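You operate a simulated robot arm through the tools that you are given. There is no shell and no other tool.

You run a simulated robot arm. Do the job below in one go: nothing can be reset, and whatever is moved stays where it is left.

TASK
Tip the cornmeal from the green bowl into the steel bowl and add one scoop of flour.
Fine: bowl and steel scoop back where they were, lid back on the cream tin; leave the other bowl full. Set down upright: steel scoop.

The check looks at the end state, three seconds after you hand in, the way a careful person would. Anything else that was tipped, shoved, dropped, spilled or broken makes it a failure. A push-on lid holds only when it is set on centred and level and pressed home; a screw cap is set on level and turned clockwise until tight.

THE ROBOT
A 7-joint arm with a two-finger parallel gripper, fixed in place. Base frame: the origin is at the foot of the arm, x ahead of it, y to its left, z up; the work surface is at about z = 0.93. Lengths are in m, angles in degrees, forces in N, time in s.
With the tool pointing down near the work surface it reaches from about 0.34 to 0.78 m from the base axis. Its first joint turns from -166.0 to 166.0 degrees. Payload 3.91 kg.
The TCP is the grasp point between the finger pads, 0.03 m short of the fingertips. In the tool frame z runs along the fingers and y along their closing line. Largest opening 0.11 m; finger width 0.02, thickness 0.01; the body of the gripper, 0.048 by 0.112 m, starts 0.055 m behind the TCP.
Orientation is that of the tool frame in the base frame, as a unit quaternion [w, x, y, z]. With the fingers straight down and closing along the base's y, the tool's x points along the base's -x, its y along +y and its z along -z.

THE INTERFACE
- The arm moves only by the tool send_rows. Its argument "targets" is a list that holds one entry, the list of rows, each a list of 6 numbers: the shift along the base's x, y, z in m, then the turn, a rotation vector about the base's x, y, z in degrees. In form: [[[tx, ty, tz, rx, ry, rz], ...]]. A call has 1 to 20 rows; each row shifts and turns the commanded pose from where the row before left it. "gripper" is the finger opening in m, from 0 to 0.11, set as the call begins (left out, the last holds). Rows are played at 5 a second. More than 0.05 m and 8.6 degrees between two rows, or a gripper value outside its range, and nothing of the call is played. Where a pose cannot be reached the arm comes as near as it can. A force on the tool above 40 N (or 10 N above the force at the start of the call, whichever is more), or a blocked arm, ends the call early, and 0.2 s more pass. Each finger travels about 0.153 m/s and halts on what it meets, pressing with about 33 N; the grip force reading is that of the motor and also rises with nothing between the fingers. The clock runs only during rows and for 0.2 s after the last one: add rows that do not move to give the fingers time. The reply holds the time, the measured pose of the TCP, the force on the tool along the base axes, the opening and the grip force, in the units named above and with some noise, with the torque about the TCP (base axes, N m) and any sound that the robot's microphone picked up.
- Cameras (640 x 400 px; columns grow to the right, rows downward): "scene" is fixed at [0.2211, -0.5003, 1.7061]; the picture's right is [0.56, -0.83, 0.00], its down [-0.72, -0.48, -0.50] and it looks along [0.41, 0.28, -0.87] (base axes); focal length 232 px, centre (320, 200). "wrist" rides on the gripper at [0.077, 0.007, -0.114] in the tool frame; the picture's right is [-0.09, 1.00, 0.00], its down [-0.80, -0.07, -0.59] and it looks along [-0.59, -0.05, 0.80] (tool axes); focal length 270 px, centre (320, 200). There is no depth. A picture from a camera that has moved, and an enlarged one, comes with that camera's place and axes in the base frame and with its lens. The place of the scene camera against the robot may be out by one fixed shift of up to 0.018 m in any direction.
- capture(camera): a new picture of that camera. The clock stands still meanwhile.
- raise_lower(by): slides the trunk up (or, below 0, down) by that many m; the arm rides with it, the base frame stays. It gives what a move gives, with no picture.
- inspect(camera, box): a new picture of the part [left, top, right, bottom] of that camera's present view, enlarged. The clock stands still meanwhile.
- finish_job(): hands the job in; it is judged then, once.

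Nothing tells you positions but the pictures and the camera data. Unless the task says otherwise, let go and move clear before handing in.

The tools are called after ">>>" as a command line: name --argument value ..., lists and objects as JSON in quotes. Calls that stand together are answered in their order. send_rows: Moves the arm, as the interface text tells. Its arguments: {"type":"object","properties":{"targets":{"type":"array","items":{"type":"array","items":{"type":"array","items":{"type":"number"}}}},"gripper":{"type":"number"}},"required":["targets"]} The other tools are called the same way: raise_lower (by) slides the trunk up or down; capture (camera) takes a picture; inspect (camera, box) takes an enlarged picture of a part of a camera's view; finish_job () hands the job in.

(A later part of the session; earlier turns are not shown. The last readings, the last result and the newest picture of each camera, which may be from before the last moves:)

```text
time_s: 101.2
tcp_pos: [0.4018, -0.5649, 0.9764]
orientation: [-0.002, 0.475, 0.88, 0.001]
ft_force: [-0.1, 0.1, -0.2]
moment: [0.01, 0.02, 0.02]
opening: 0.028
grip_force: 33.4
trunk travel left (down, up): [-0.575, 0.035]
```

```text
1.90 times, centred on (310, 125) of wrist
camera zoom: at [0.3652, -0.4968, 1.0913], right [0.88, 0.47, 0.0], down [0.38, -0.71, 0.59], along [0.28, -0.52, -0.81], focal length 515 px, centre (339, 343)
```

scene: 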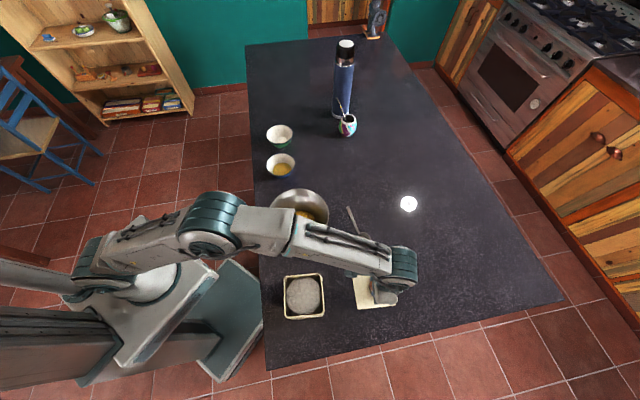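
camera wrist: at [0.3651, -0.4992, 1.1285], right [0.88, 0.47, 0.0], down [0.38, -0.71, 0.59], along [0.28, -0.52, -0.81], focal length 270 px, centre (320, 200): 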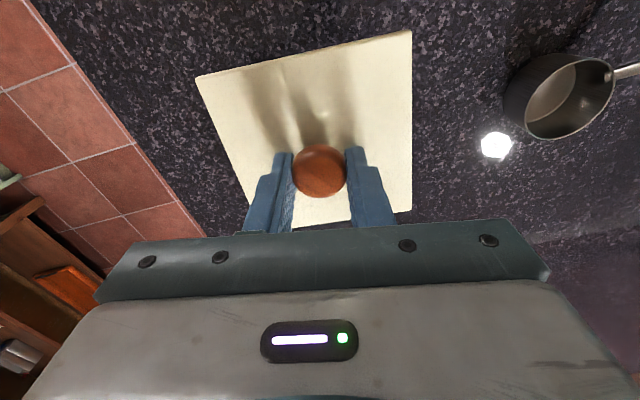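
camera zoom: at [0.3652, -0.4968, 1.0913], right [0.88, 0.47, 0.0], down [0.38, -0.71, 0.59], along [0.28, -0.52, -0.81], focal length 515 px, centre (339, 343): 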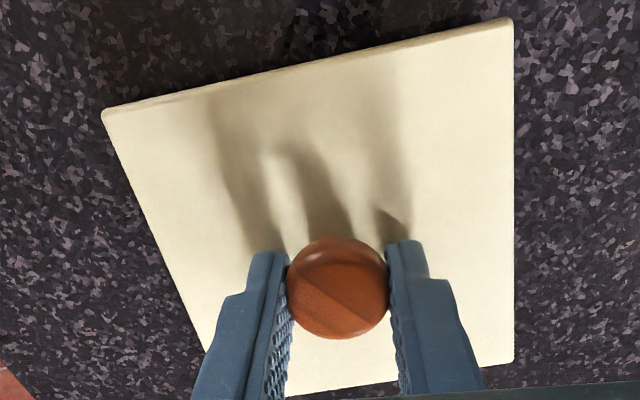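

>>> send_rows --targets '[[[0, 0, -0.002, 0, 0, 0], [0, 0, -0.001, 0, 0, 0], [0, 0, 0, 0, 0, 0]]]'

>>> send_rows --targets '[[[0, 0, -0.002, 0, 0, 0], [0, 0, -0.001, 0, 0, 0], [0, 0, 0, 0, 0, 0]]]'

```text
time_s: 102.0
tcp_pos: [0.4019, -0.5624, 0.9737]
orientation: [-0.002, 0.475, 0.88, 0.001]
ft_force: [0.3, -0.4, -0.5]
moment: [0.03, -0.04, -0.02]
opening: 0.0281
grip_force: 33.0
trunk travel left (down, up): [-0.575, 0.035]
```

```text
time_s: 102.8
tcp_pos: [0.4026, -0.5641, 0.9727]
orientation: [-0.001, 0.474, 0.881, 0.0]
ft_force: [2.0, 1.7, 15.6]
moment: [0.25, 0.09, -0.03]
opening: 0.028
grip_force: 33.3
trunk travel left (down, up): [-0.575, 0.035]
```

Lid is down flat (contact at TCP z ≈ 0.973). Releasing and rising clear.

>>> send_rows --targets '[[[0, 0, 0.0015, 0, 0, 0], [0, 0, 0, 0, 0, 0]]]'

>>> send_rows --targets '[[[0, 0, 0, 0, 0, 0], [0, 0, 0, 0, 0, 0], [0, 0, 0, 0, 0, 0]]]' --gripper 0.06

>>> send_rows --targets '[[[0, 0, 0.01, 0, 0, 0], [0, 0, 0.02, 0, 0, 0], [0, 0, 0.04, 0, 0, 0], [0, 0, 0.04, 0, 0, 0], [0, 0, 0.04, 0, 0, 0], [0, 0, 0.04, 0, 0, 0], [0, 0, 0, 0, 0, 0]]]'

>>> capture --camera "wrist"

>>> inspect --camera "scene" --box '[250, 180, 410, 330]'

```text
time_s: 103.4
tcp_pos: [0.4011, -0.5632, 0.9724]
orientation: [0.0, 0.475, 0.88, 0.0]
ft_force: [5.2, -1.5, 13.6]
moment: [-0.14, -0.12, 0.0]
opening: 0.0282
grip_force: 33.3
trunk travel left (down, up): [-0.575, 0.035]
```

```text
time_s: 104.2
tcp_pos: [0.4014, -0.5641, 0.9719]
orientation: [-0.003, 0.474, 0.88, 0.002]
ft_force: [-3.0, -0.6, 5.3]
moment: [-0.06, 0.08, 0.03]
opening: 0.0587
grip_force: 0.0
trunk travel left (down, up): [-0.575, 0.035]
```

```text
time_s: 105.8
tcp_pos: [0.399, -0.5641, 1.1586]
orientation: [-0.002, 0.474, 0.88, 0.001]
ft_force: [0.2, -0.1, 0.5]
moment: [-0.03, 0.0, 0.0]
opening: 0.06
grip_force: 0.1
trunk travel left (down, up): [-0.575, 0.035]
```

```text
taken
camera wrist: at [0.3623, -0.4975, 1.2732], right [0.88, 0.47, 0.0], down [0.38, -0.71, 0.59], along [0.28, -0.52, -0.81], focal length 270 px, centre (320, 200)
```

wrist: 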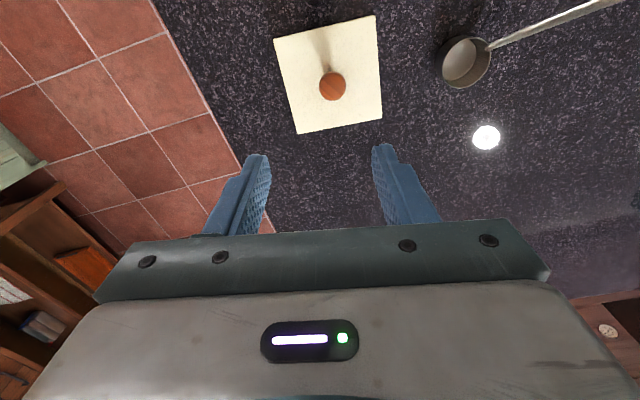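

```text
2.67 times, centred on (330, 255) of scene
camera zoom: at [0.2211, -0.5003, 1.7061], right [0.56, -0.83, 0.0], down [-0.72, -0.48, -0.5], along [0.41, 0.28, -0.87], focal length 617 px, centre (293, 53)
```

zoom: 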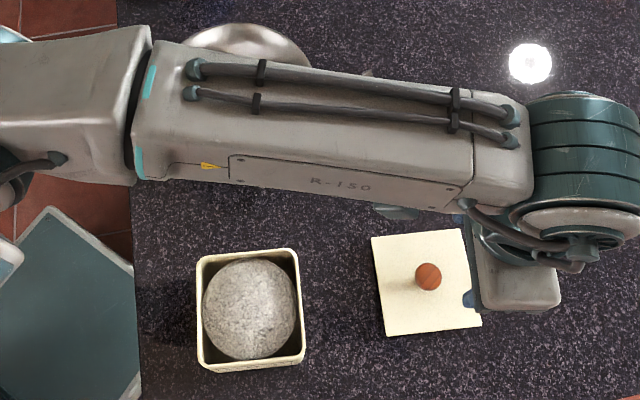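

The lid lies flat on the table and the tin is open. Next the scoop; measuring it from this new viewpoint and then from above.

>>> inspect --camera "wrist" --box '[430, 0, 640, 110]'

>>> send_rows --targets '[[[0.016, 0.012, 0.01, 0, 0, 5], [0.016, 0.012, 0.01, 0, 0, 5], [0.016, 0.012, 0.01, 0, 0, 5], [0.016, 0.012, 0.01, 0, 0, 5], [0.016, 0.012, 0.01, 0, 0, 5], [0.016, 0.012, 0, 0, 0, 0], [0.016, 0.012, 0, 0, 0, 0], [0.016, 0.012, 0, 0, 0, 0], [0, 0, 0, 0, 0, 0]]]'

>>> capture --camera "wrist"

```text
3.05 times, centred on (535, 55) of wrist
camera zoom: at [0.3623, -0.4975, 1.2732], right [0.88, 0.47, 0.0], down [0.38, -0.71, 0.59], along [0.28, -0.52, -0.81], focal length 824 px, centre (-335, 642)
```

zoom: 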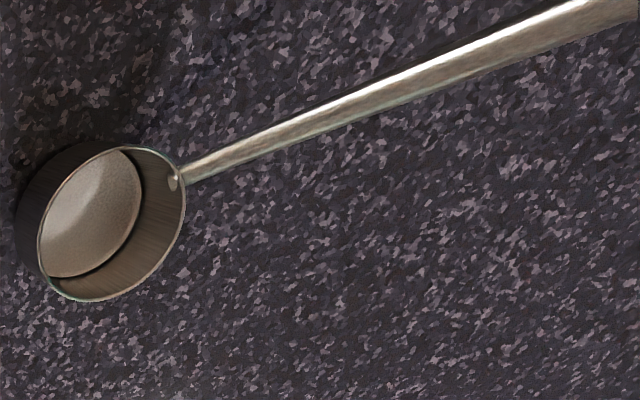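

```text
time_s: 107.8
tcp_pos: [0.5292, -0.4675, 1.2091]
orientation: [-0.002, 0.273, 0.962, 0.0]
ft_force: [-0.8, -0.5, -0.8]
moment: [-0.01, 0.0, -0.03]
opening: 0.06
grip_force: 0.0
trunk travel left (down, up): [-0.575, 0.035]
```

```text
taken
camera wrist: at [0.4665, -0.4213, 1.324], right [0.6, 0.8, 0.0], down [0.65, -0.48, 0.59], along [0.47, -0.35, -0.81], focal length 270 px, centre (320, 200)
```

wrist: 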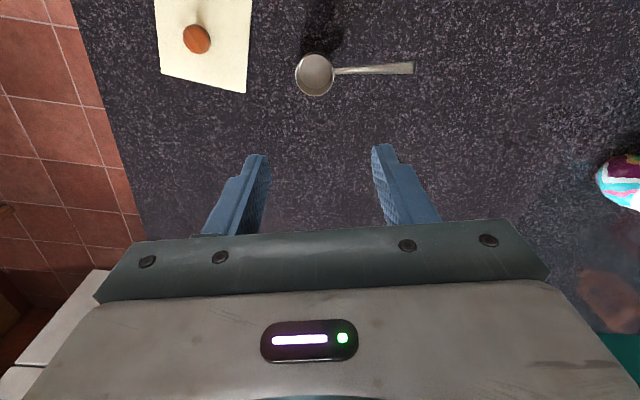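

>>> inspect --camera "wrist" --box '[285, 40, 425, 110]'

```text
4.57 times, centred on (355, 75) of wrist
camera zoom: at [0.4665, -0.4213, 1.324], right [0.6, 0.8, 0.0], down [0.65, -0.48, 0.59], along [0.47, -0.35, -0.81], focal length 1236 px, centre (160, 771)
```

zoom: 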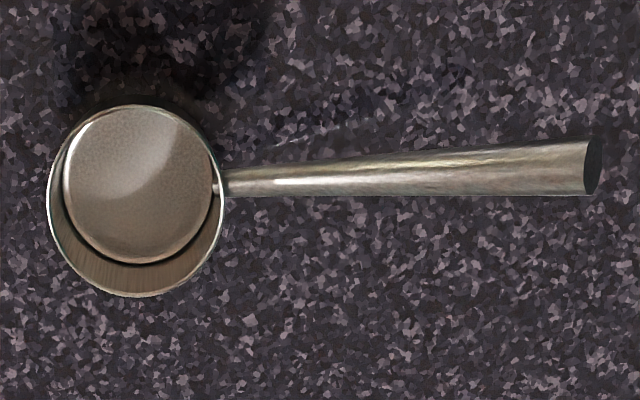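

Scoop fix: cup centre (0.5235, -0.472), rim z ≈ 0.954, and handle rising ~32° to its end at (0.575, -0.3745, 1.003). I'll turn the gripper so it closes across the handle and hover above its outer part.

>>> send_rows --targets '[[[0.0032, 0.0066, -0.003, 0, 0, 7.83], [0.0032, 0.0066, -0.003, 0, 0, 7.83], [0.0032, 0.0066, -0.003, 0, 0, 7.83], [0.0032, 0.0066, -0.003, 0, 0, 7.83], [0.0032, 0.0066, -0.003, 0, 0, 7.83], [0.0032, 0.0066, -0.003, 0, 0, 7.83], [0.0032, 0.0066, -0.003, 0, 0, 7.83], [0.0032, 0.0066, -0.003, 0, 0, 7.83], [0.0032, 0.0066, -0.003, 0, 0, 7.83], [0.0032, 0.0066, -0.003, 0, 0, 7.83], [0.0032, 0.0066, -0.003, 0, 0, 7.83], [0.0034, 0.0066, -0.003, 0, 0, 7.77], [0, 0, -0.025, 0, 0, 0], [0, 0, -0.028, 0, 0, 0], [0, 0, 0, 0, 0, 0], [0, 0, 0, 0, 0, 0]]]' --gripper 0.05

>>> capture --camera "wrist"

>>> inspect --camera "scene" --box '[280, 150, 420, 260]'

```text
time_s: 111.2
tcp_pos: [0.5682, -0.388, 1.1206]
orientation: [-0.001, -0.516, 0.857, -0.001]
ft_force: [0.6, -0.6, -0.3]
moment: [-0.02, 0.02, 0.02]
opening: 0.0502
grip_force: 0.0
trunk travel left (down, up): [-0.575, 0.035]
```

```text
taken
camera wrist: at [0.5255, -0.4537, 1.2363], right [-0.84, 0.54, 0.0], down [0.44, 0.68, 0.59], along [0.32, 0.5, -0.81], focal length 270 px, centre (320, 200)
```

wrist: 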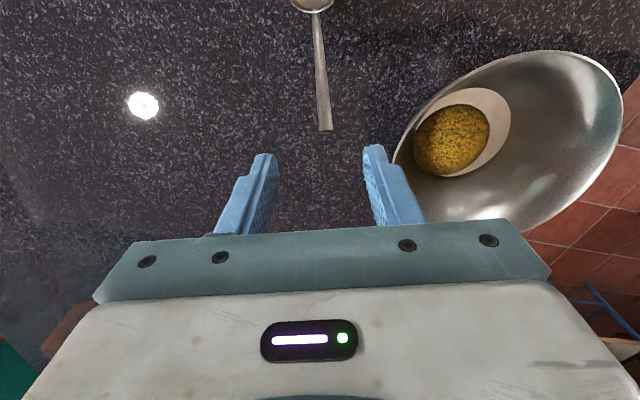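

```text
3.64 times, centred on (350, 205) of scene
camera zoom: at [0.2211, -0.5003, 1.7061], right [0.56, -0.83, 0.0], down [-0.72, -0.48, -0.5], along [0.41, 0.28, -0.87], focal length 842 px, centre (211, 182)
```

zoom: 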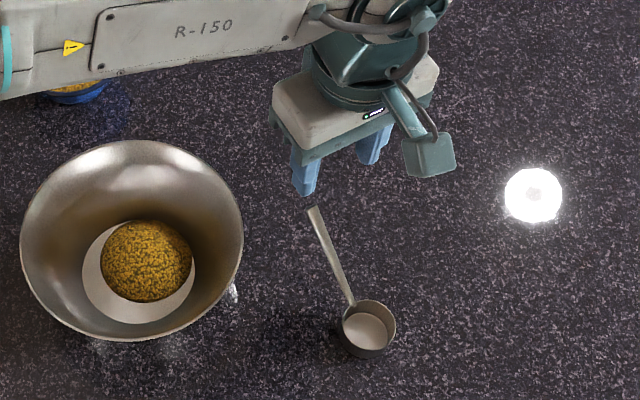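

The handle is almost exactly on the gripper's centre line. Descending so the handle lies between the lower part of the pads.

>>> send_rows --targets '[[[-0.0018, 0.001, -0.02, 0, 0, 0], [0, 0, -0.025, 0, 0, 0], [0, 0, -0.025, 0, 0, 0], [0, 0, -0.025, 0, 0, 0], [0, 0, -0.0205, 0, 0, 0], [0, 0, 0, 0, 0, 0], [0, 0, 0, 0, 0, 0]]]'

>>> inspect --camera "wrist" --box '[200, 40, 440, 220]'

>>> inspect --camera "scene" --box '[300, 170, 400, 260]'

```text
time_s: 112.8
tcp_pos: [0.5654, -0.3863, 1.0052]
orientation: [-0.002, -0.516, 0.857, -0.002]
ft_force: [-0.7, -0.4, 0.6]
moment: [-0.02, -0.01, -0.02]
opening: 0.05
grip_force: 0.0
trunk travel left (down, up): [-0.575, 0.035]
```

```text
2.22 times, centred on (320, 130) of wrist
camera zoom: at [0.5234, -0.452, 1.1203], right [-0.84, 0.54, 0.0], down [0.44, 0.68, 0.59], along [0.32, 0.5, -0.81], focal length 601 px, centre (320, 356)
```

zoom: 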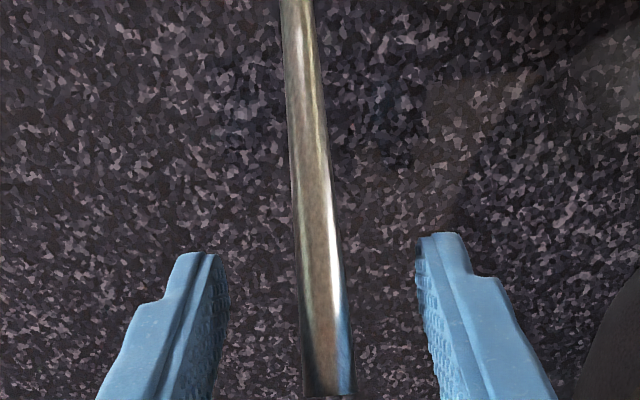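

```text
4.44 times, centred on (350, 215) of scene
camera zoom: at [0.2211, -0.5003, 1.7061], right [0.56, -0.83, 0.0], down [-0.72, -0.48, -0.5], along [0.41, 0.28, -0.87], focal length 1029 px, centre (187, 133)
```

zoom: 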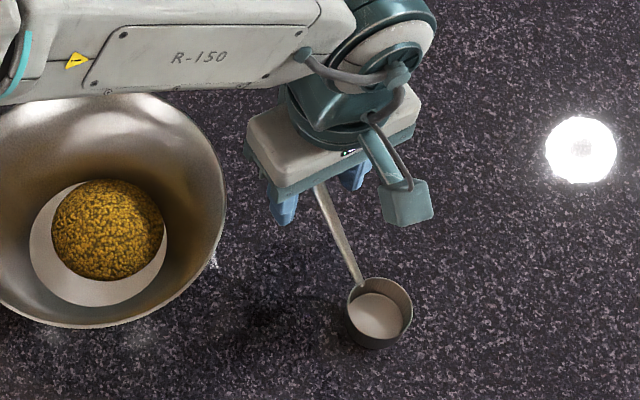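

The handle is centred between the pads with about 2 cm of handle beyond. Closing.

>>> send_rows --targets '[[[0, 0, 0, 0, 0, 0], [0, 0, 0, 0, 0, 0], [0, 0, 0, 0, 0, 0]]]' --gripper 0.018

>>> send_rows --targets '[[[0, 0, 0, 0, 0, 0], [0, 0, 0, 0, 0, 0], [0, 0, 0, 0, 0, 0]]]' --gripper 0.0

>>> inspect --camera "wrist" --box '[200, 0, 440, 220]'

```text
time_s: 113.6
tcp_pos: [0.5647, -0.3874, 1.0059]
orientation: [-0.002, -0.517, 0.856, -0.001]
ft_force: [0.8, -0.6, 0.7]
moment: [-0.01, 0.01, 0.02]
opening: 0.0179
grip_force: 0.1
trunk travel left (down, up): [-0.575, 0.035]
```

```text
time_s: 114.4
tcp_pos: [0.5662, -0.3872, 1.0043]
orientation: [-0.002, -0.517, 0.856, -0.002]
ft_force: [0.3, 0.1, -0.2]
moment: [-0.04, 0.0, 0.03]
opening: 0.0077
grip_force: 33.3
trunk travel left (down, up): [-0.575, 0.035]
```

```text
1.82 times, centred on (320, 110) of wrist
camera zoom: at [0.5235, -0.452, 1.1205], right [-0.84, 0.54, 0.0], down [0.44, 0.68, 0.59], along [0.32, 0.5, -0.81], focal length 491 px, centre (320, 364)
```

zoom: 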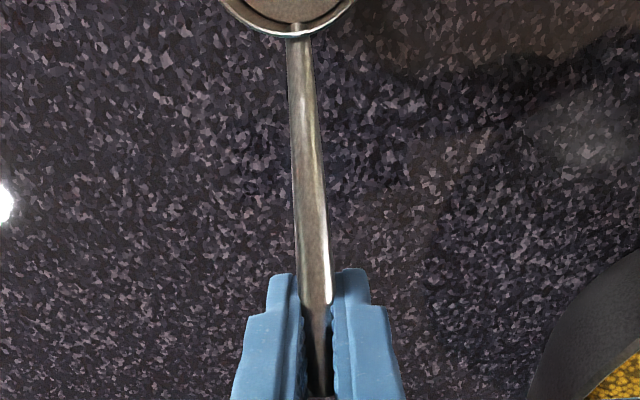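

Gripped. Lifting slowly and checking the scoop stays put in the hand.

>>> send_rows --targets '[[[0, 0, 0.005, 0, 0, 0], [0, 0, 0.01, 0, 0, 0], [0, 0, 0.015, 0, 0, 0], [0, 0, 0, 0, 0, 0], [0, 0, 0, 0, 0, 0]]]'

>>> inspect --camera "wrist" --box '[200, 0, 440, 220]'

>>> inspect --camera "scene" --box '[300, 170, 400, 260]'

```text
time_s: 115.6
tcp_pos: [0.5679, -0.3873, 1.036]
orientation: [-0.002, -0.517, 0.856, -0.001]
ft_force: [0.1, -0.6, -0.2]
moment: [0.06, -0.05, 0.0]
opening: 0.0077
grip_force: 33.0
trunk travel left (down, up): [-0.575, 0.035]
```

```text
1.82 times, centred on (320, 110) of wrist
camera zoom: at [0.5256, -0.4529, 1.1516], right [-0.84, 0.54, 0.0], down [0.44, 0.68, 0.59], along [0.32, 0.5, -0.81], focal length 491 px, centre (320, 364)
```

zoom: 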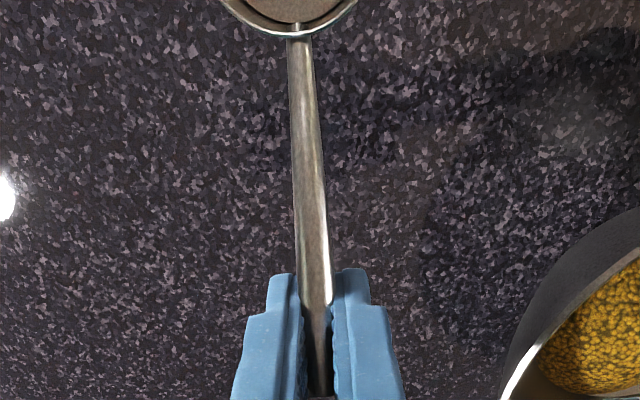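

```text
4.44 times, centred on (350, 215) of scene
camera zoom: at [0.2211, -0.5003, 1.7061], right [0.56, -0.83, 0.0], down [-0.72, -0.48, -0.5], along [0.41, 0.28, -0.87], focal length 1029 px, centre (187, 133)
```

zoom: 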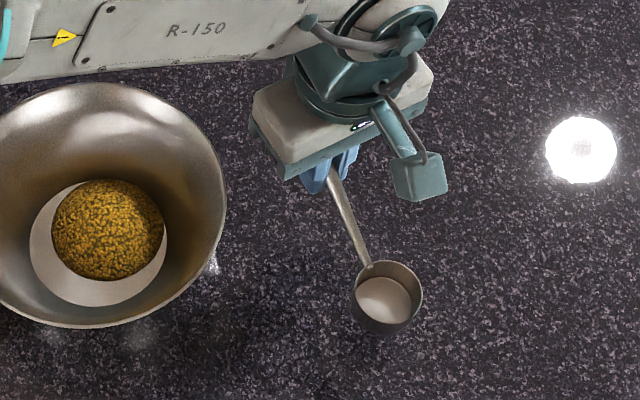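

The scoop is held firmly, unchanged in the hand. Raising it and swinging to above the tin, with the handle pointing outward.

>>> send_rows --targets '[[[0, 0, 0.03, 0, 0, 0], [0, 0, 0.04, 0, 0, 0], [0, 0, 0.04, 0, 0, 0], [0, 0, 0.04, 0, 0, 0], [0, 0, 0.03, 0, 0, 0], [0, 0, 0, 0, 0, 0]]]'

>>> send_rows --targets '[[[-0.0166, -0.0072, 0, 0, 0, -7.93], [-0.0166, -0.0072, 0, 0, 0, -7.93], [-0.0166, -0.0072, 0, 0, 0, -7.93], [-0.0166, -0.0072, 0, 0, 0, -7.93], [-0.0166, -0.0072, 0, 0, 0, -7.93], [-0.0166, -0.0072, 0, 0, 0, -7.93], [-0.0166, -0.0072, 0, 0, 0, -7.93], [-0.0166, -0.0072, 0, 0, 0, -7.93], [-0.0166, -0.0072, 0, 0, 0, -7.93], [-0.0166, -0.0072, 0, 0, 0, -7.93], [-0.0166, -0.0072, 0, 0, 0, -7.93], [-0.0166, -0.0072, 0, 0, 0, -7.93], [-0.0166, -0.0072, 0, 0, 0, -7.93], [-0.0166, -0.0072, 0, 0, 0, -7.93], [-0.0166, -0.0072, 0, 0, 0, -7.93], [0, 0, 0, 0, 0, 0], [0, 0, 0, 0, 0, 0]]]'

>>> capture --camera "wrist"

>>> capture --camera "scene"

```text
time_s: 117.0
tcp_pos: [0.5676, -0.3861, 1.2178]
orientation: [-0.002, -0.517, 0.856, -0.002]
ft_force: [0.8, -0.3, -0.7]
moment: [0.08, -0.02, -0.01]
opening: 0.0077
grip_force: 33.1
trunk travel left (down, up): [-0.575, 0.035]
```

```text
time_s: 120.6
tcp_pos: [0.318, -0.4966, 1.2182]
orientation: [-0.002, 0.476, 0.879, 0.002]
ft_force: [0.8, -1.0, -0.7]
moment: [-0.06, -0.06, 0.02]
opening: 0.0076
grip_force: 32.5
trunk travel left (down, up): [-0.575, 0.035]
```

```text
taken
camera wrist: at [0.2812, -0.4288, 1.3321], right [0.88, 0.47, 0.0], down [0.38, -0.71, 0.59], along [0.28, -0.52, -0.81], focal length 270 px, centre (320, 200)
```

wrist: 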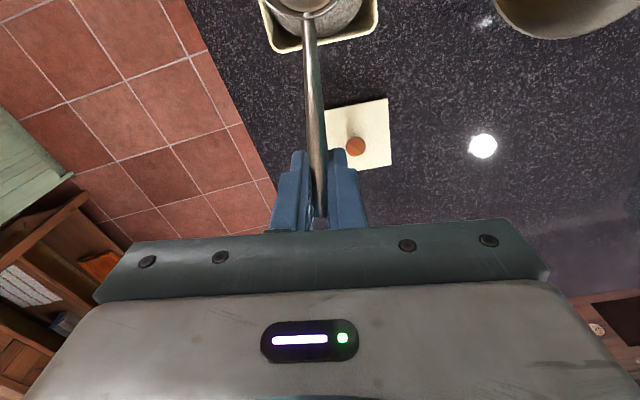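

```text
taken
```

scene: 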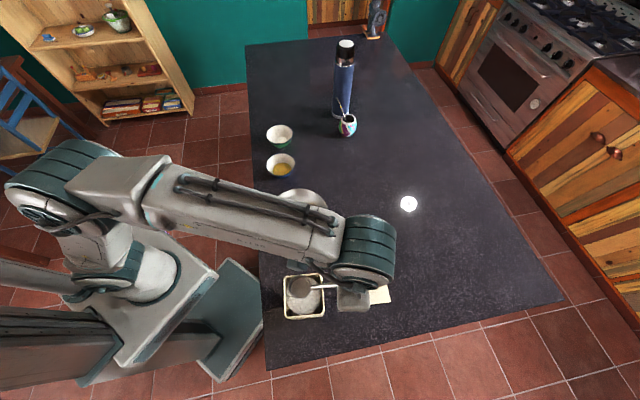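

>>> inspect --camera "scene" --box '[265, 255, 365, 335]'

>>> inspect --camera "wrist" --box '[240, 0, 400, 110]'

```text
5.00 times, centred on (315, 295) of scene
camera zoom: at [0.2211, -0.5003, 1.7061], right [0.56, -0.83, 0.0], down [-0.72, -0.48, -0.5], along [0.41, 0.28, -0.87], focal length 1157 px, centre (345, -275)
```

zoom: 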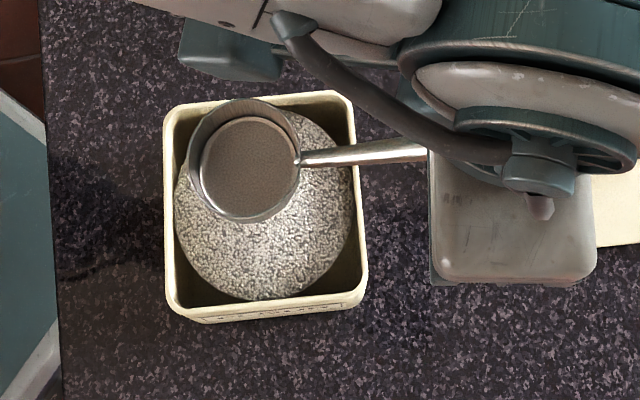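

```text
3.64 times, centred on (320, 55) of wrist
camera zoom: at [0.2812, -0.4288, 1.3321], right [0.88, 0.47, 0.0], down [0.38, -0.71, 0.59], along [0.28, -0.52, -0.81], focal length 983 px, centre (320, 727)
```

zoom: 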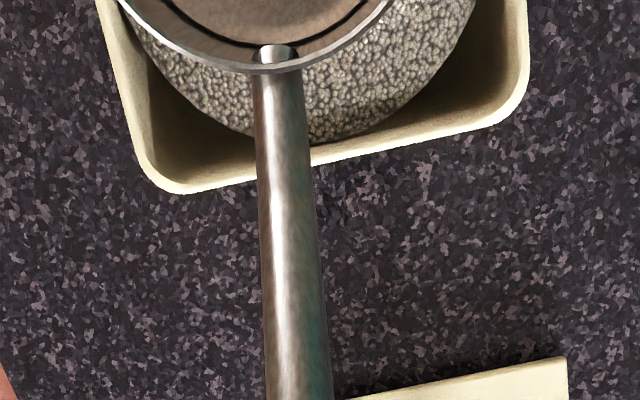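

Flour surface is roughly at z ≈ 1.00, about 3 cm below the tin rim. I'll pitch the scoop nose-down 30° above the tin and check before dipping.

>>> send_rows --targets '[[[-0.0056, 0.0091, 0, -6.276, -4.107, 0], [-0.0056, 0.0091, 0, -6.276, -4.107, 0], [-0.0056, 0.0091, 0, -6.276, -4.107, 0], [-0.0055, 0.0091, 0, -6.276, -4.107, 0], [0, 0, -0.02, 0, 0, 0], [0, 0, -0.02, 0, 0, 0], [0, 0, 0, 0, 0, 0]]]'

>>> inspect --camera "scene" --box '[265, 255, 365, 335]'

>>> capture --camera "wrist"

```text
time_s: 122.2
tcp_pos: [0.2938, -0.4577, 1.1776]
orientation: [0.226, 0.46, 0.85, -0.123]
ft_force: [0.7, -1.2, -1.2]
moment: [-0.03, 0.01, 0.03]
opening: 0.0075
grip_force: 32.8
trunk travel left (down, up): [-0.575, 0.035]
```

```text
5.00 times, centred on (315, 295) of scene
camera zoom: at [0.2211, -0.5003, 1.7061], right [0.56, -0.83, 0.0], down [-0.72, -0.48, -0.5], along [0.41, 0.28, -0.87], focal length 1157 px, centre (345, -275)
```

zoom: 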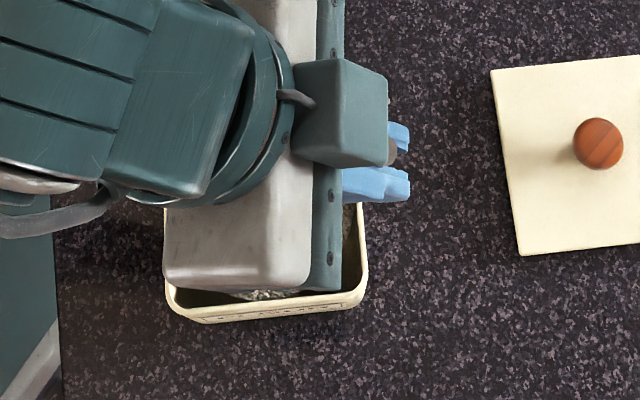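

```text
taken
camera wrist: at [0.2315, -0.3521, 1.2385], right [0.88, 0.48, 0.04], down [0.16, -0.37, 0.91], along [0.46, -0.79, -0.4], focal length 270 px, centre (320, 200)
```

wrist: 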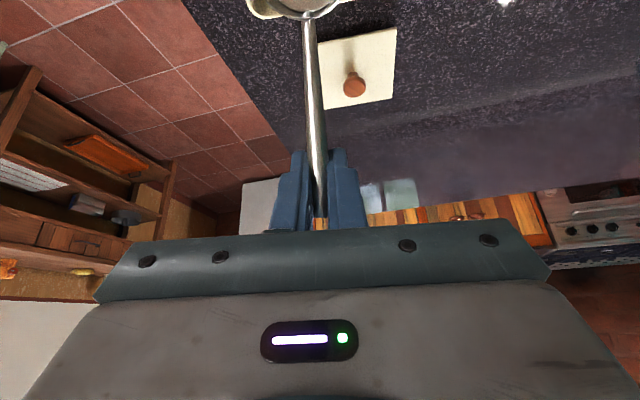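

Pose is as planned and the hand clears the tin. Descending into the flour in small steps.

>>> send_rows --targets '[[[0, 0, -0.015, 0, 0, 0], [0, 0, -0.015, 0, 0, 0], [0, 0, -0.015, 0, 0, 0], [0, 0, -0.01, 0, 0, 0], [0, 0, 0, 0, 0, 0]]]'

>>> inspect --camera "wrist" --box '[230, 0, 420, 110]'

```text
time_s: 123.4
tcp_pos: [0.2956, -0.46, 1.1228]
orientation: [0.226, 0.46, 0.85, -0.122]
ft_force: [0.0, -0.1, -0.3]
moment: [-0.03, -0.03, -0.03]
opening: 0.0078
grip_force: 33.5
trunk travel left (down, up): [-0.575, 0.035]
```

```text
3.37 times, centred on (325, 55) of wrist
camera zoom: at [0.232, -0.353, 1.1842], right [0.88, 0.48, 0.04], down [0.16, -0.37, 0.91], along [0.46, -0.79, -0.4], focal length 910 px, centre (303, 688)
```

zoom: 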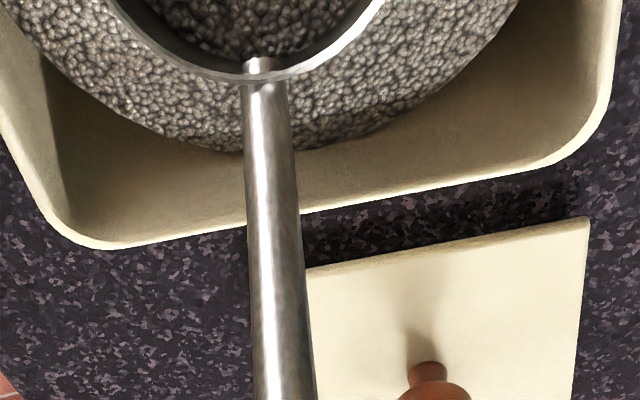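

The cup is starting to take flour. Going deeper.

>>> send_rows --targets '[[[0, 0, -0.01, 0, 0, 0], [0, 0, -0.01, 0, 0, 0], [0, 0, -0.008, 0, 0, 0], [0, 0, 0, 0, 0, 0]]]'

>>> inspect --camera "wrist" --box '[230, 0, 420, 110]'

```text
time_s: 124.4
tcp_pos: [0.2942, -0.4605, 1.0931]
orientation: [0.225, 0.46, 0.85, -0.122]
ft_force: [0.6, -0.6, -0.2]
moment: [0.0, -0.05, 0.0]
opening: 0.0073
grip_force: 32.9
trunk travel left (down, up): [-0.575, 0.035]
```

```text
3.37 times, centred on (325, 55) of wrist
camera zoom: at [0.2319, -0.354, 1.1542], right [0.88, 0.48, 0.04], down [0.16, -0.37, 0.91], along [0.46, -0.79, -0.4], focal length 910 px, centre (303, 688)
```

zoom: 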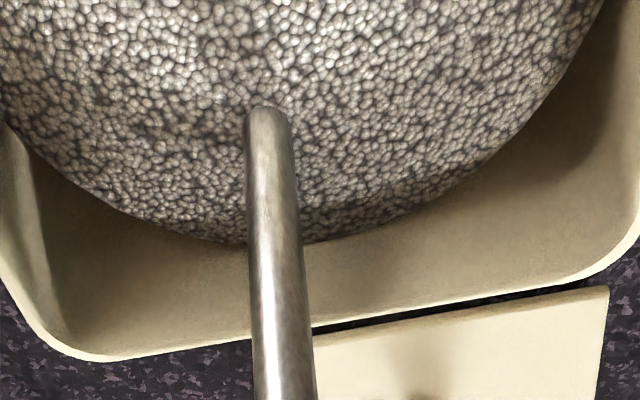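

The cup is fully under the flour. I'll sweep slightly forward, then level it while rising, keeping the handle clear of the tin rim.

>>> send_rows --targets '[[[-0.0033, 0.005, -0.004, 0, 0, 0], [-0.0027, 0.0042, 0, 0, 0, 0], [0.0062, -0.0095, -0.0062, 6.276, 4.107, 0], [0.0056, -0.0086, -0.0046, 6.276, 4.107, 0], [0.0049, -0.0074, 0.0011, 6.276, 4.107, 0], [0.0041, -0.0062, 0.002, 6.276, 4.107, 0], [0, 0, 0.004, 0, 0, 0], [0, 0, 0, 0, 0, 0]]]'

>>> inspect --camera "scene" --box '[265, 255, 365, 335]'

>>> capture --camera "wrist"

```text
time_s: 126.2
tcp_pos: [0.3104, -0.4829, 1.0873]
orientation: [-0.001, 0.475, 0.88, 0.001]
ft_force: [-0.3, -0.1, -1.1]
moment: [-0.1, -0.05, 0.0]
opening: 0.0074
grip_force: 32.9
trunk travel left (down, up): [-0.575, 0.035]
```

```text
5.00 times, centred on (315, 295) of scene
camera zoom: at [0.2211, -0.5003, 1.7061], right [0.56, -0.83, 0.0], down [-0.72, -0.48, -0.5], along [0.41, 0.28, -0.87], focal length 1157 px, centre (345, -275)
```

zoom: 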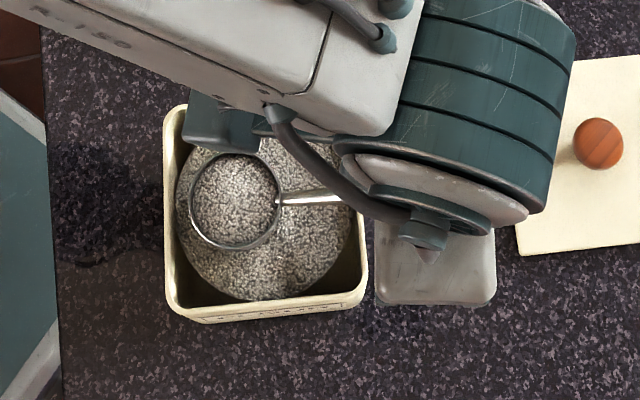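

```text
taken
camera wrist: at [0.2737, -0.4158, 1.2018], right [0.88, 0.47, 0.0], down [0.38, -0.71, 0.59], along [0.28, -0.52, -0.81], focal length 270 px, centre (320, 200)
```

wrist: 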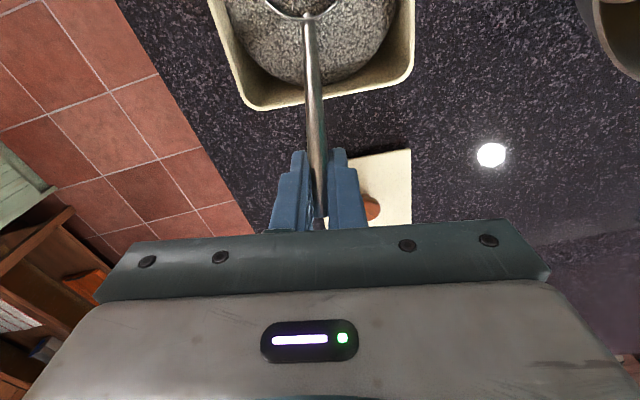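

The cup comes up level and full. Lifting straight up slowly.

>>> send_rows --targets '[[[0, 0, 0.006, 0, 0, 0], [0, 0, 0.01, 0, 0, 0], [0, 0, 0.015, 0, 0, 0], [0, 0, 0.02, 0, 0, 0], [0, 0, 0.02, 0, 0, 0], [0, 0, 0.02, 0, 0, 0], [0, 0, 0.015, 0, 0, 0], [0, 0, 0.006, 0, 0, 0], [0, 0, 0, 0, 0, 0]]]'

>>> inspect --camera "scene" --box '[265, 235, 365, 335]'

>>> inspect --camera "wrist" --box '[200, 0, 440, 120]'

```text
time_s: 128.2
tcp_pos: [0.3114, -0.482, 1.1995]
orientation: [-0.003, 0.475, 0.88, 0.001]
ft_force: [-0.1, 0.2, -1.1]
moment: [-0.04, -0.01, 0.0]
opening: 0.0077
grip_force: 33.3
trunk travel left (down, up): [-0.575, 0.035]
```

```text
4.00 times, centred on (315, 285) of scene
camera zoom: at [0.2211, -0.5003, 1.7061], right [0.56, -0.83, 0.0], down [-0.72, -0.48, -0.5], along [0.41, 0.28, -0.87], focal length 926 px, centre (340, -140)
```

zoom: 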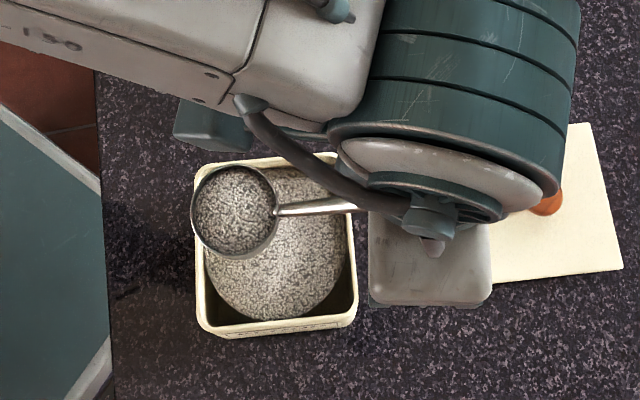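

```text
2.67 times, centred on (320, 60) of wrist
camera zoom: at [0.2739, -0.415, 1.3132], right [0.88, 0.47, 0.0], down [0.38, -0.71, 0.59], along [0.28, -0.52, -0.81], focal length 721 px, centre (320, 573)
```

zoom: 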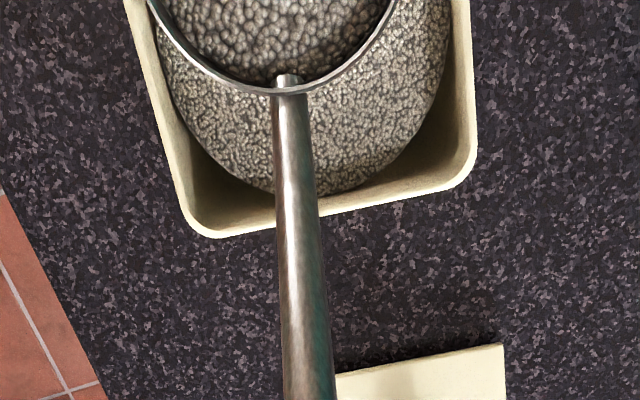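

The scoop holds a full measure of flour. Carrying it level and smoothly to above the steel bowl.

>>> send_rows --targets '[[[0.006, 0.005, 0, 0, 0, 0.7], [0.01, 0.008, 0, 0, 0, 1.2], [0.016, 0.013, 0, 0, 0, 1.96], [0.016, 0.013, 0, 0, 0, 1.96], [0.016, 0.013, 0, 0, 0, 1.96], [0.016, 0.013, 0, 0, 0, 1.96], [0.016, 0.013, 0, 0, 0, 1.96], [0.016, 0.013, 0, 0, 0, 1.96], [0.016, 0.013, 0, 0, 0, 1.96], [0.016, 0.013, 0, 0, 0, 1.96], [0.016, 0.013, 0, 0, 0, 1.96], [0.016, 0.013, 0, 0, 0, 1.96], [0.016, 0.013, 0, 0, 0, 1.96], [0.016, 0.013, 0, 0, 0, 1.96], [0.01, 0.008, 0, 0, 0, 1.3], [0.0054, 0.0045, 0, 0, 0, 0.7], [0, 0, 0, 0, 0, 0], [0, 0, 0, 0, 0, 0]]]'

>>> capture --camera "scene"

>>> capture --camera "wrist"

```text
time_s: 132.0
tcp_pos: [0.5338, -0.3003, 1.1974]
orientation: [-0.002, 0.253, 0.967, 0.001]
ft_force: [-0.5, -0.1, -1.1]
moment: [-0.05, -0.05, -0.01]
opening: 0.0075
grip_force: 33.0
trunk travel left (down, up): [-0.575, 0.035]
```

```text
taken
```

scene: 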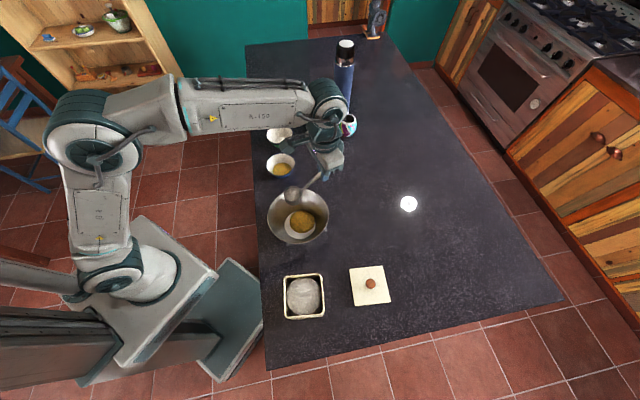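

```text
taken
camera wrist: at [0.469, -0.258, 1.313], right [0.56, 0.83, 0.0], down [0.67, -0.46, 0.59], along [0.49, -0.33, -0.81], focal length 270 px, centre (320, 200)
```

wrist: 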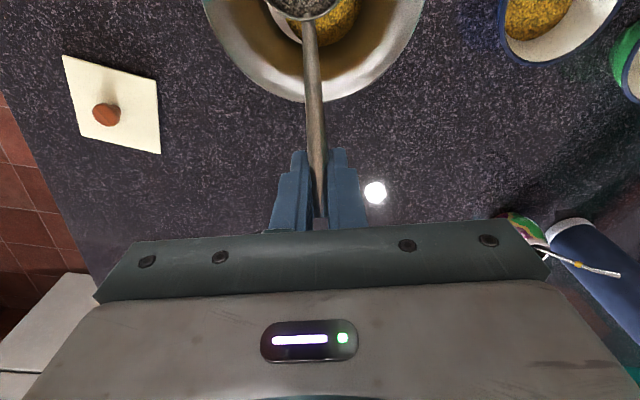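

The full scoop is above the steel bowl. Rolling it sideways gradually, keeping the cup over the bowl's centre.

>>> send_rows --targets '[[[-0.0017, -0.003, -0.003, 4.36, -2.44, 0], [-0.0017, -0.003, -0.003, 4.36, -2.44, 0], [-0.0017, -0.003, -0.003, 4.36, -2.44, 0], [-0.0017, -0.003, -0.003, 4.36, -2.44, 0], [-0.0017, -0.003, -0.003, 4.36, -2.44, 0], [-0.0017, -0.003, -0.003, 4.36, -2.44, 0], [-0.0017, -0.003, -0.003, 4.36, -2.44, 0], [-0.0017, -0.003, -0.003, 4.36, -2.44, 0], [0, 0, 0, 0, 0, 0]]]'

>>> inspect --camera "scene" --box '[220, 130, 420, 270]'

>>> capture --camera "wrist"

```text
time_s: 134.0
tcp_pos: [0.5192, -0.3232, 1.1754]
orientation: [0.084, 0.238, 0.909, 0.332]
ft_force: [-0.7, 1.1, -0.3]
moment: [-0.1, -0.05, -0.01]
opening: 0.0076
grip_force: 33.5
trunk travel left (down, up): [-0.575, 0.035]
```

```text
2.86 times, centred on (320, 200) of scene
camera zoom: at [0.2211, -0.5003, 1.7061], right [0.56, -0.83, 0.0], down [-0.72, -0.48, -0.5], along [0.41, 0.28, -0.87], focal length 661 px, centre (320, 200)
```

zoom: 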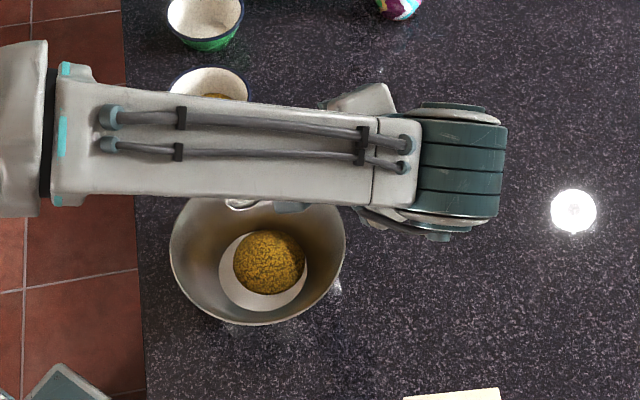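

```text
taken
camera wrist: at [0.4192, -0.3469, 1.2669], right [0.45, 0.62, 0.64], down [0.49, -0.77, 0.41], along [0.75, 0.13, -0.65], focal length 270 px, centre (320, 200)
```

wrist: 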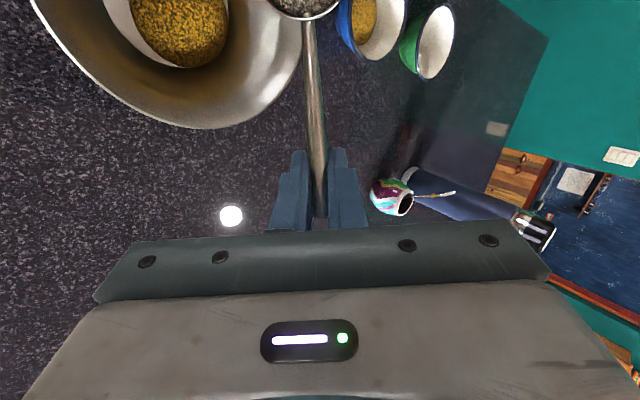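

>>> send_rows --targets '[[[-0.0012, -0.002, 0, 4.36, -2.44, 0], [-0.0012, -0.002, 0, 4.36, -2.44, 0], [-0.0012, -0.002, 0, 4.36, -2.44, 0], [-0.001, -0.0017, 0, 4.36, -2.44, 0], [-0.001, -0.0017, 0, 4.36, -2.44, 0], [-0.001, -0.0017, 0, 4.36, -2.44, 0], [0, 0, 0, 0, 0, 0]]]'

>>> inspect --camera "scene" --box '[220, 130, 420, 270]'

>>> capture --camera "wrist"

```text
time_s: 135.6
tcp_pos: [0.514, -0.3351, 1.1742]
orientation: [0.143, 0.205, 0.793, 0.556]
ft_force: [-0.5, 0.0, -0.5]
moment: [-0.1, 0.0, 0.0]
opening: 0.0077
grip_force: 33.2
trunk travel left (down, up): [-0.575, 0.035]
```

```text
2.86 times, centred on (320, 200) of scene
camera zoom: at [0.2211, -0.5003, 1.7061], right [0.56, -0.83, 0.0], down [-0.72, -0.48, -0.5], along [0.41, 0.28, -0.87], focal length 661 px, centre (320, 200)
```

zoom: 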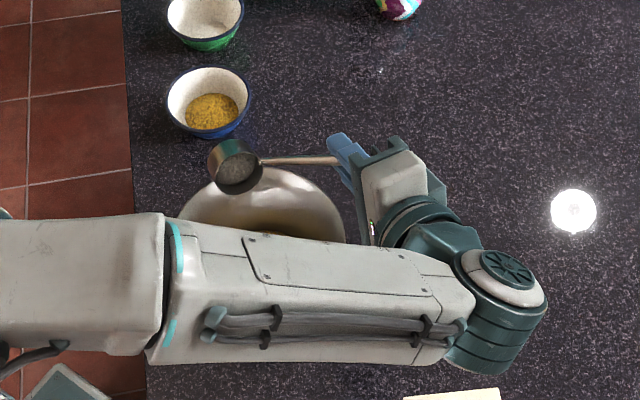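

```text
taken
camera wrist: at [0.3952, -0.3908, 1.2201], right [0.25, 0.25, 0.94], down [0.42, -0.9, 0.13], along [0.87, 0.36, -0.33], focal length 270 px, centre (320, 200)
```

wrist: 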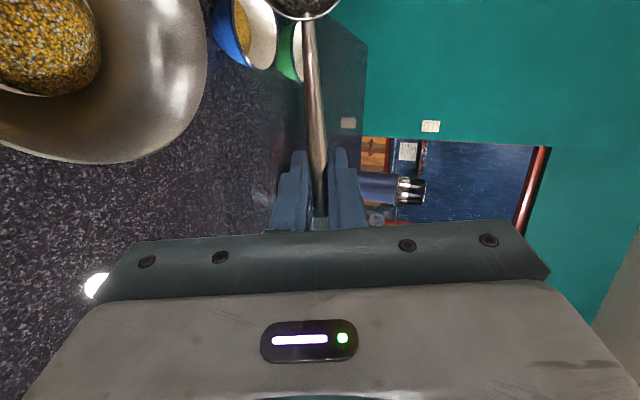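

The flour is still in at ~70° and the cup is right over the bowl. Continuing to about 90°, checking arm clearance.

>>> send_rows --targets '[[[-0.0006, -0.001, 0.002, 4.36, -2.44, 0], [-0.0006, -0.001, 0.002, 4.36, -2.44, 0], [-0.0006, -0.001, 0.002, 4.36, -2.44, 0], [-0.0006, -0.001, 0.002, 4.36, -2.44, 0], [0, 0, 0, 0, 0, 0]]]'

>>> capture --camera "scene"

>>> inspect --camera "wrist" --box '[0, 0, 400, 200]'

```text
time_s: 136.8
tcp_pos: [0.5111, -0.3391, 1.1825]
orientation: [0.176, 0.176, 0.684, 0.685]
ft_force: [0.7, -1.0, -1.5]
moment: [-0.07, -0.05, 0.01]
opening: 0.0075
grip_force: 33.1
trunk travel left (down, up): [-0.575, 0.035]
```

```text
taken
```

scene: 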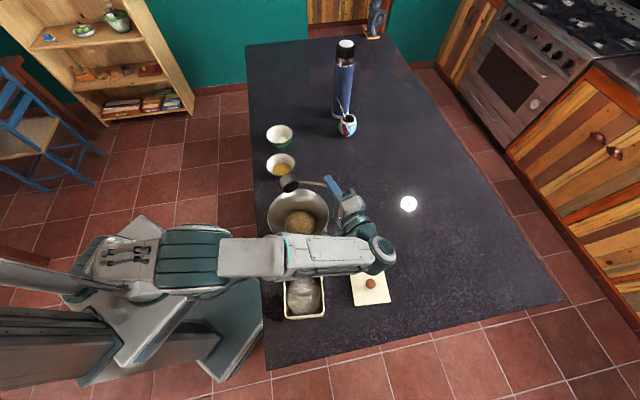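

```text
1.60 times, centred on (200, 100) of wrist
camera zoom: at [0.3874, -0.4035, 1.1893], right [0.08, -0.04, 1.0], down [0.41, -0.91, -0.07], along [0.91, 0.42, -0.05], focal length 432 px, centre (512, 360)
```

zoom: 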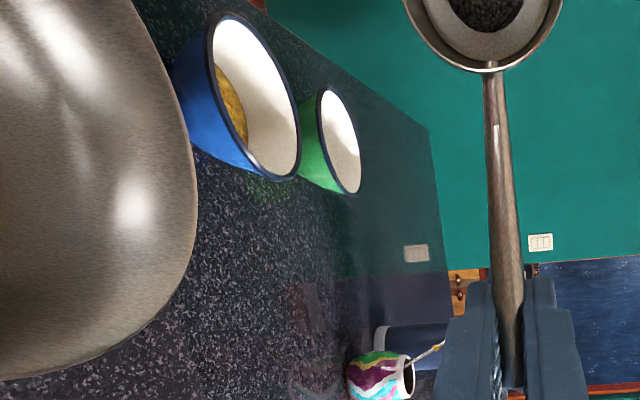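

Most of the flour has dropped into the bowl; a bit remains. I'll raise slightly for arm clearance and roll further.

>>> send_rows --targets '[[[0, 0, 0.012, 3.49, -1.955, 0], [0, 0, 0.012, 3.49, -1.955, 0], [0, 0, 0.01, 3.49, -1.955, 0], [0, 0, 0.008, 3.49, -1.955, 0], [0, 0, 0.004, 3.49, -1.955, 0], [0, 0, 0, 0, 0, 0]]]'

>>> capture --camera "scene"

>>> inspect --camera "wrist" --box '[0, 0, 400, 200]'

```text
time_s: 138.2
tcp_pos: [0.5108, -0.3391, 1.2267]
orientation: [0.205, 0.143, 0.554, 0.794]
ft_force: [-0.1, 0.4, -0.3]
moment: [-0.08, -0.01, 0.04]
opening: 0.0078
grip_force: 33.1
trunk travel left (down, up): [-0.575, 0.035]
```

```text
taken
```

scene: 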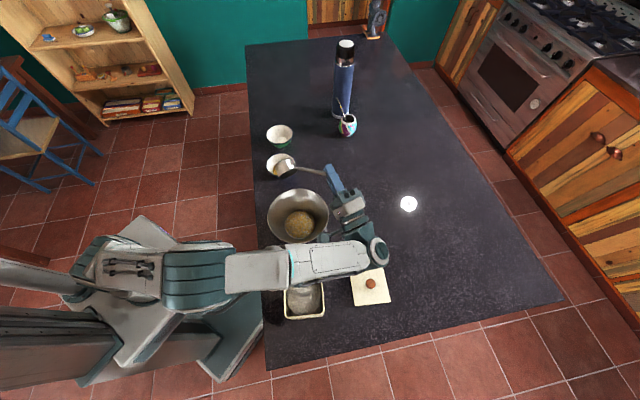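

```text
1.60 times, centred on (200, 100) of wrist
camera zoom: at [0.3892, -0.399, 1.1945], right [-0.09, -0.34, 0.94], down [0.44, -0.85, -0.27], along [0.89, 0.39, 0.23], focal length 432 px, centre (512, 360)
```

zoom: 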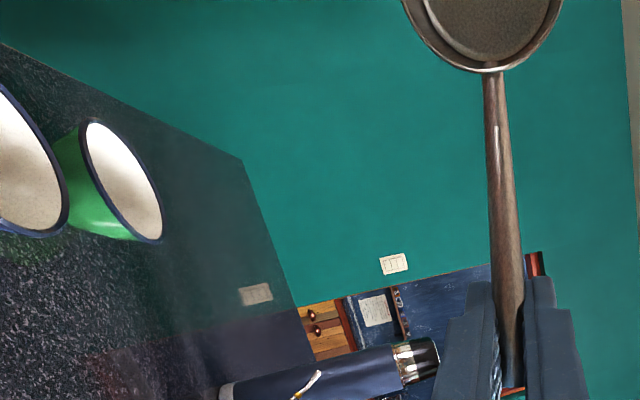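

The scoop is empty. Checking the bowl and the surroundings for spills.

>>> inspect --camera "scene" --box '[250, 150, 390, 250]'

```text
4.00 times, centred on (320, 200) of scene
camera zoom: at [0.2211, -0.5003, 1.7061], right [0.56, -0.83, 0.0], down [-0.72, -0.48, -0.5], along [0.41, 0.28, -0.87], focal length 926 px, centre (320, 200)
```

zoom: 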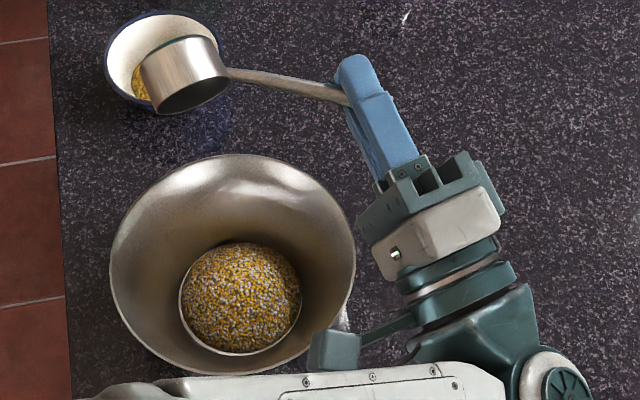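

The steel bowl now shows cornmeal mixed with flour, and nothing has spilled. Rolling the scoop back upright.

>>> send_rows --targets '[[[0, 0, 0, -6.98, 3.91, 0], [0, 0, 0, -6.98, 3.91, 0], [0, 0, 0, -6.98, 3.91, 0], [0, 0, 0, -6.98, 3.91, 0], [0, 0, 0, -6.98, 3.91, 0], [0, 0, 0, -6.98, 3.91, 0], [0, 0, 0, -6.98, 3.91, 0], [0, 0, 0, -6.98, 3.91, 0], [0, 0, 0, -6.98, 3.91, 0], [0, 0, 0, -6.98, 3.91, 0], [0, 0, 0, -6.98, 3.91, 0], [0, 0, 0, -6.98, 3.91, 0], [0, 0, 0, -6.98, 3.91, 0], [0, 0, 0, -5.25, 2.94, 0], [0, 0, 0, 0, 0, 0]]]'

>>> capture --camera "wrist"

```text
time_s: 141.4
tcp_pos: [0.5092, -0.3394, 1.2279]
orientation: [-0.003, 0.254, 0.967, -0.001]
ft_force: [-0.2, -0.2, -0.7]
moment: [-0.03, -0.05, 0.0]
opening: 0.0074
grip_force: 33.1
trunk travel left (down, up): [-0.575, 0.035]
```

```text
taken
camera wrist: at [0.4463, -0.2968, 1.3431], right [0.57, 0.82, 0.0], down [0.67, -0.45, 0.59], along [0.49, -0.34, -0.81], focal length 270 px, centre (320, 200)
```

wrist: 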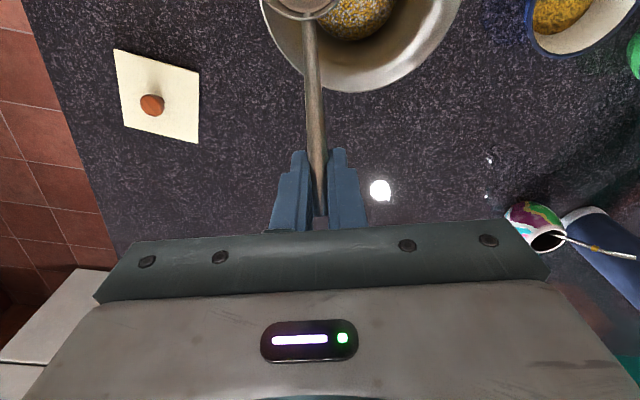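

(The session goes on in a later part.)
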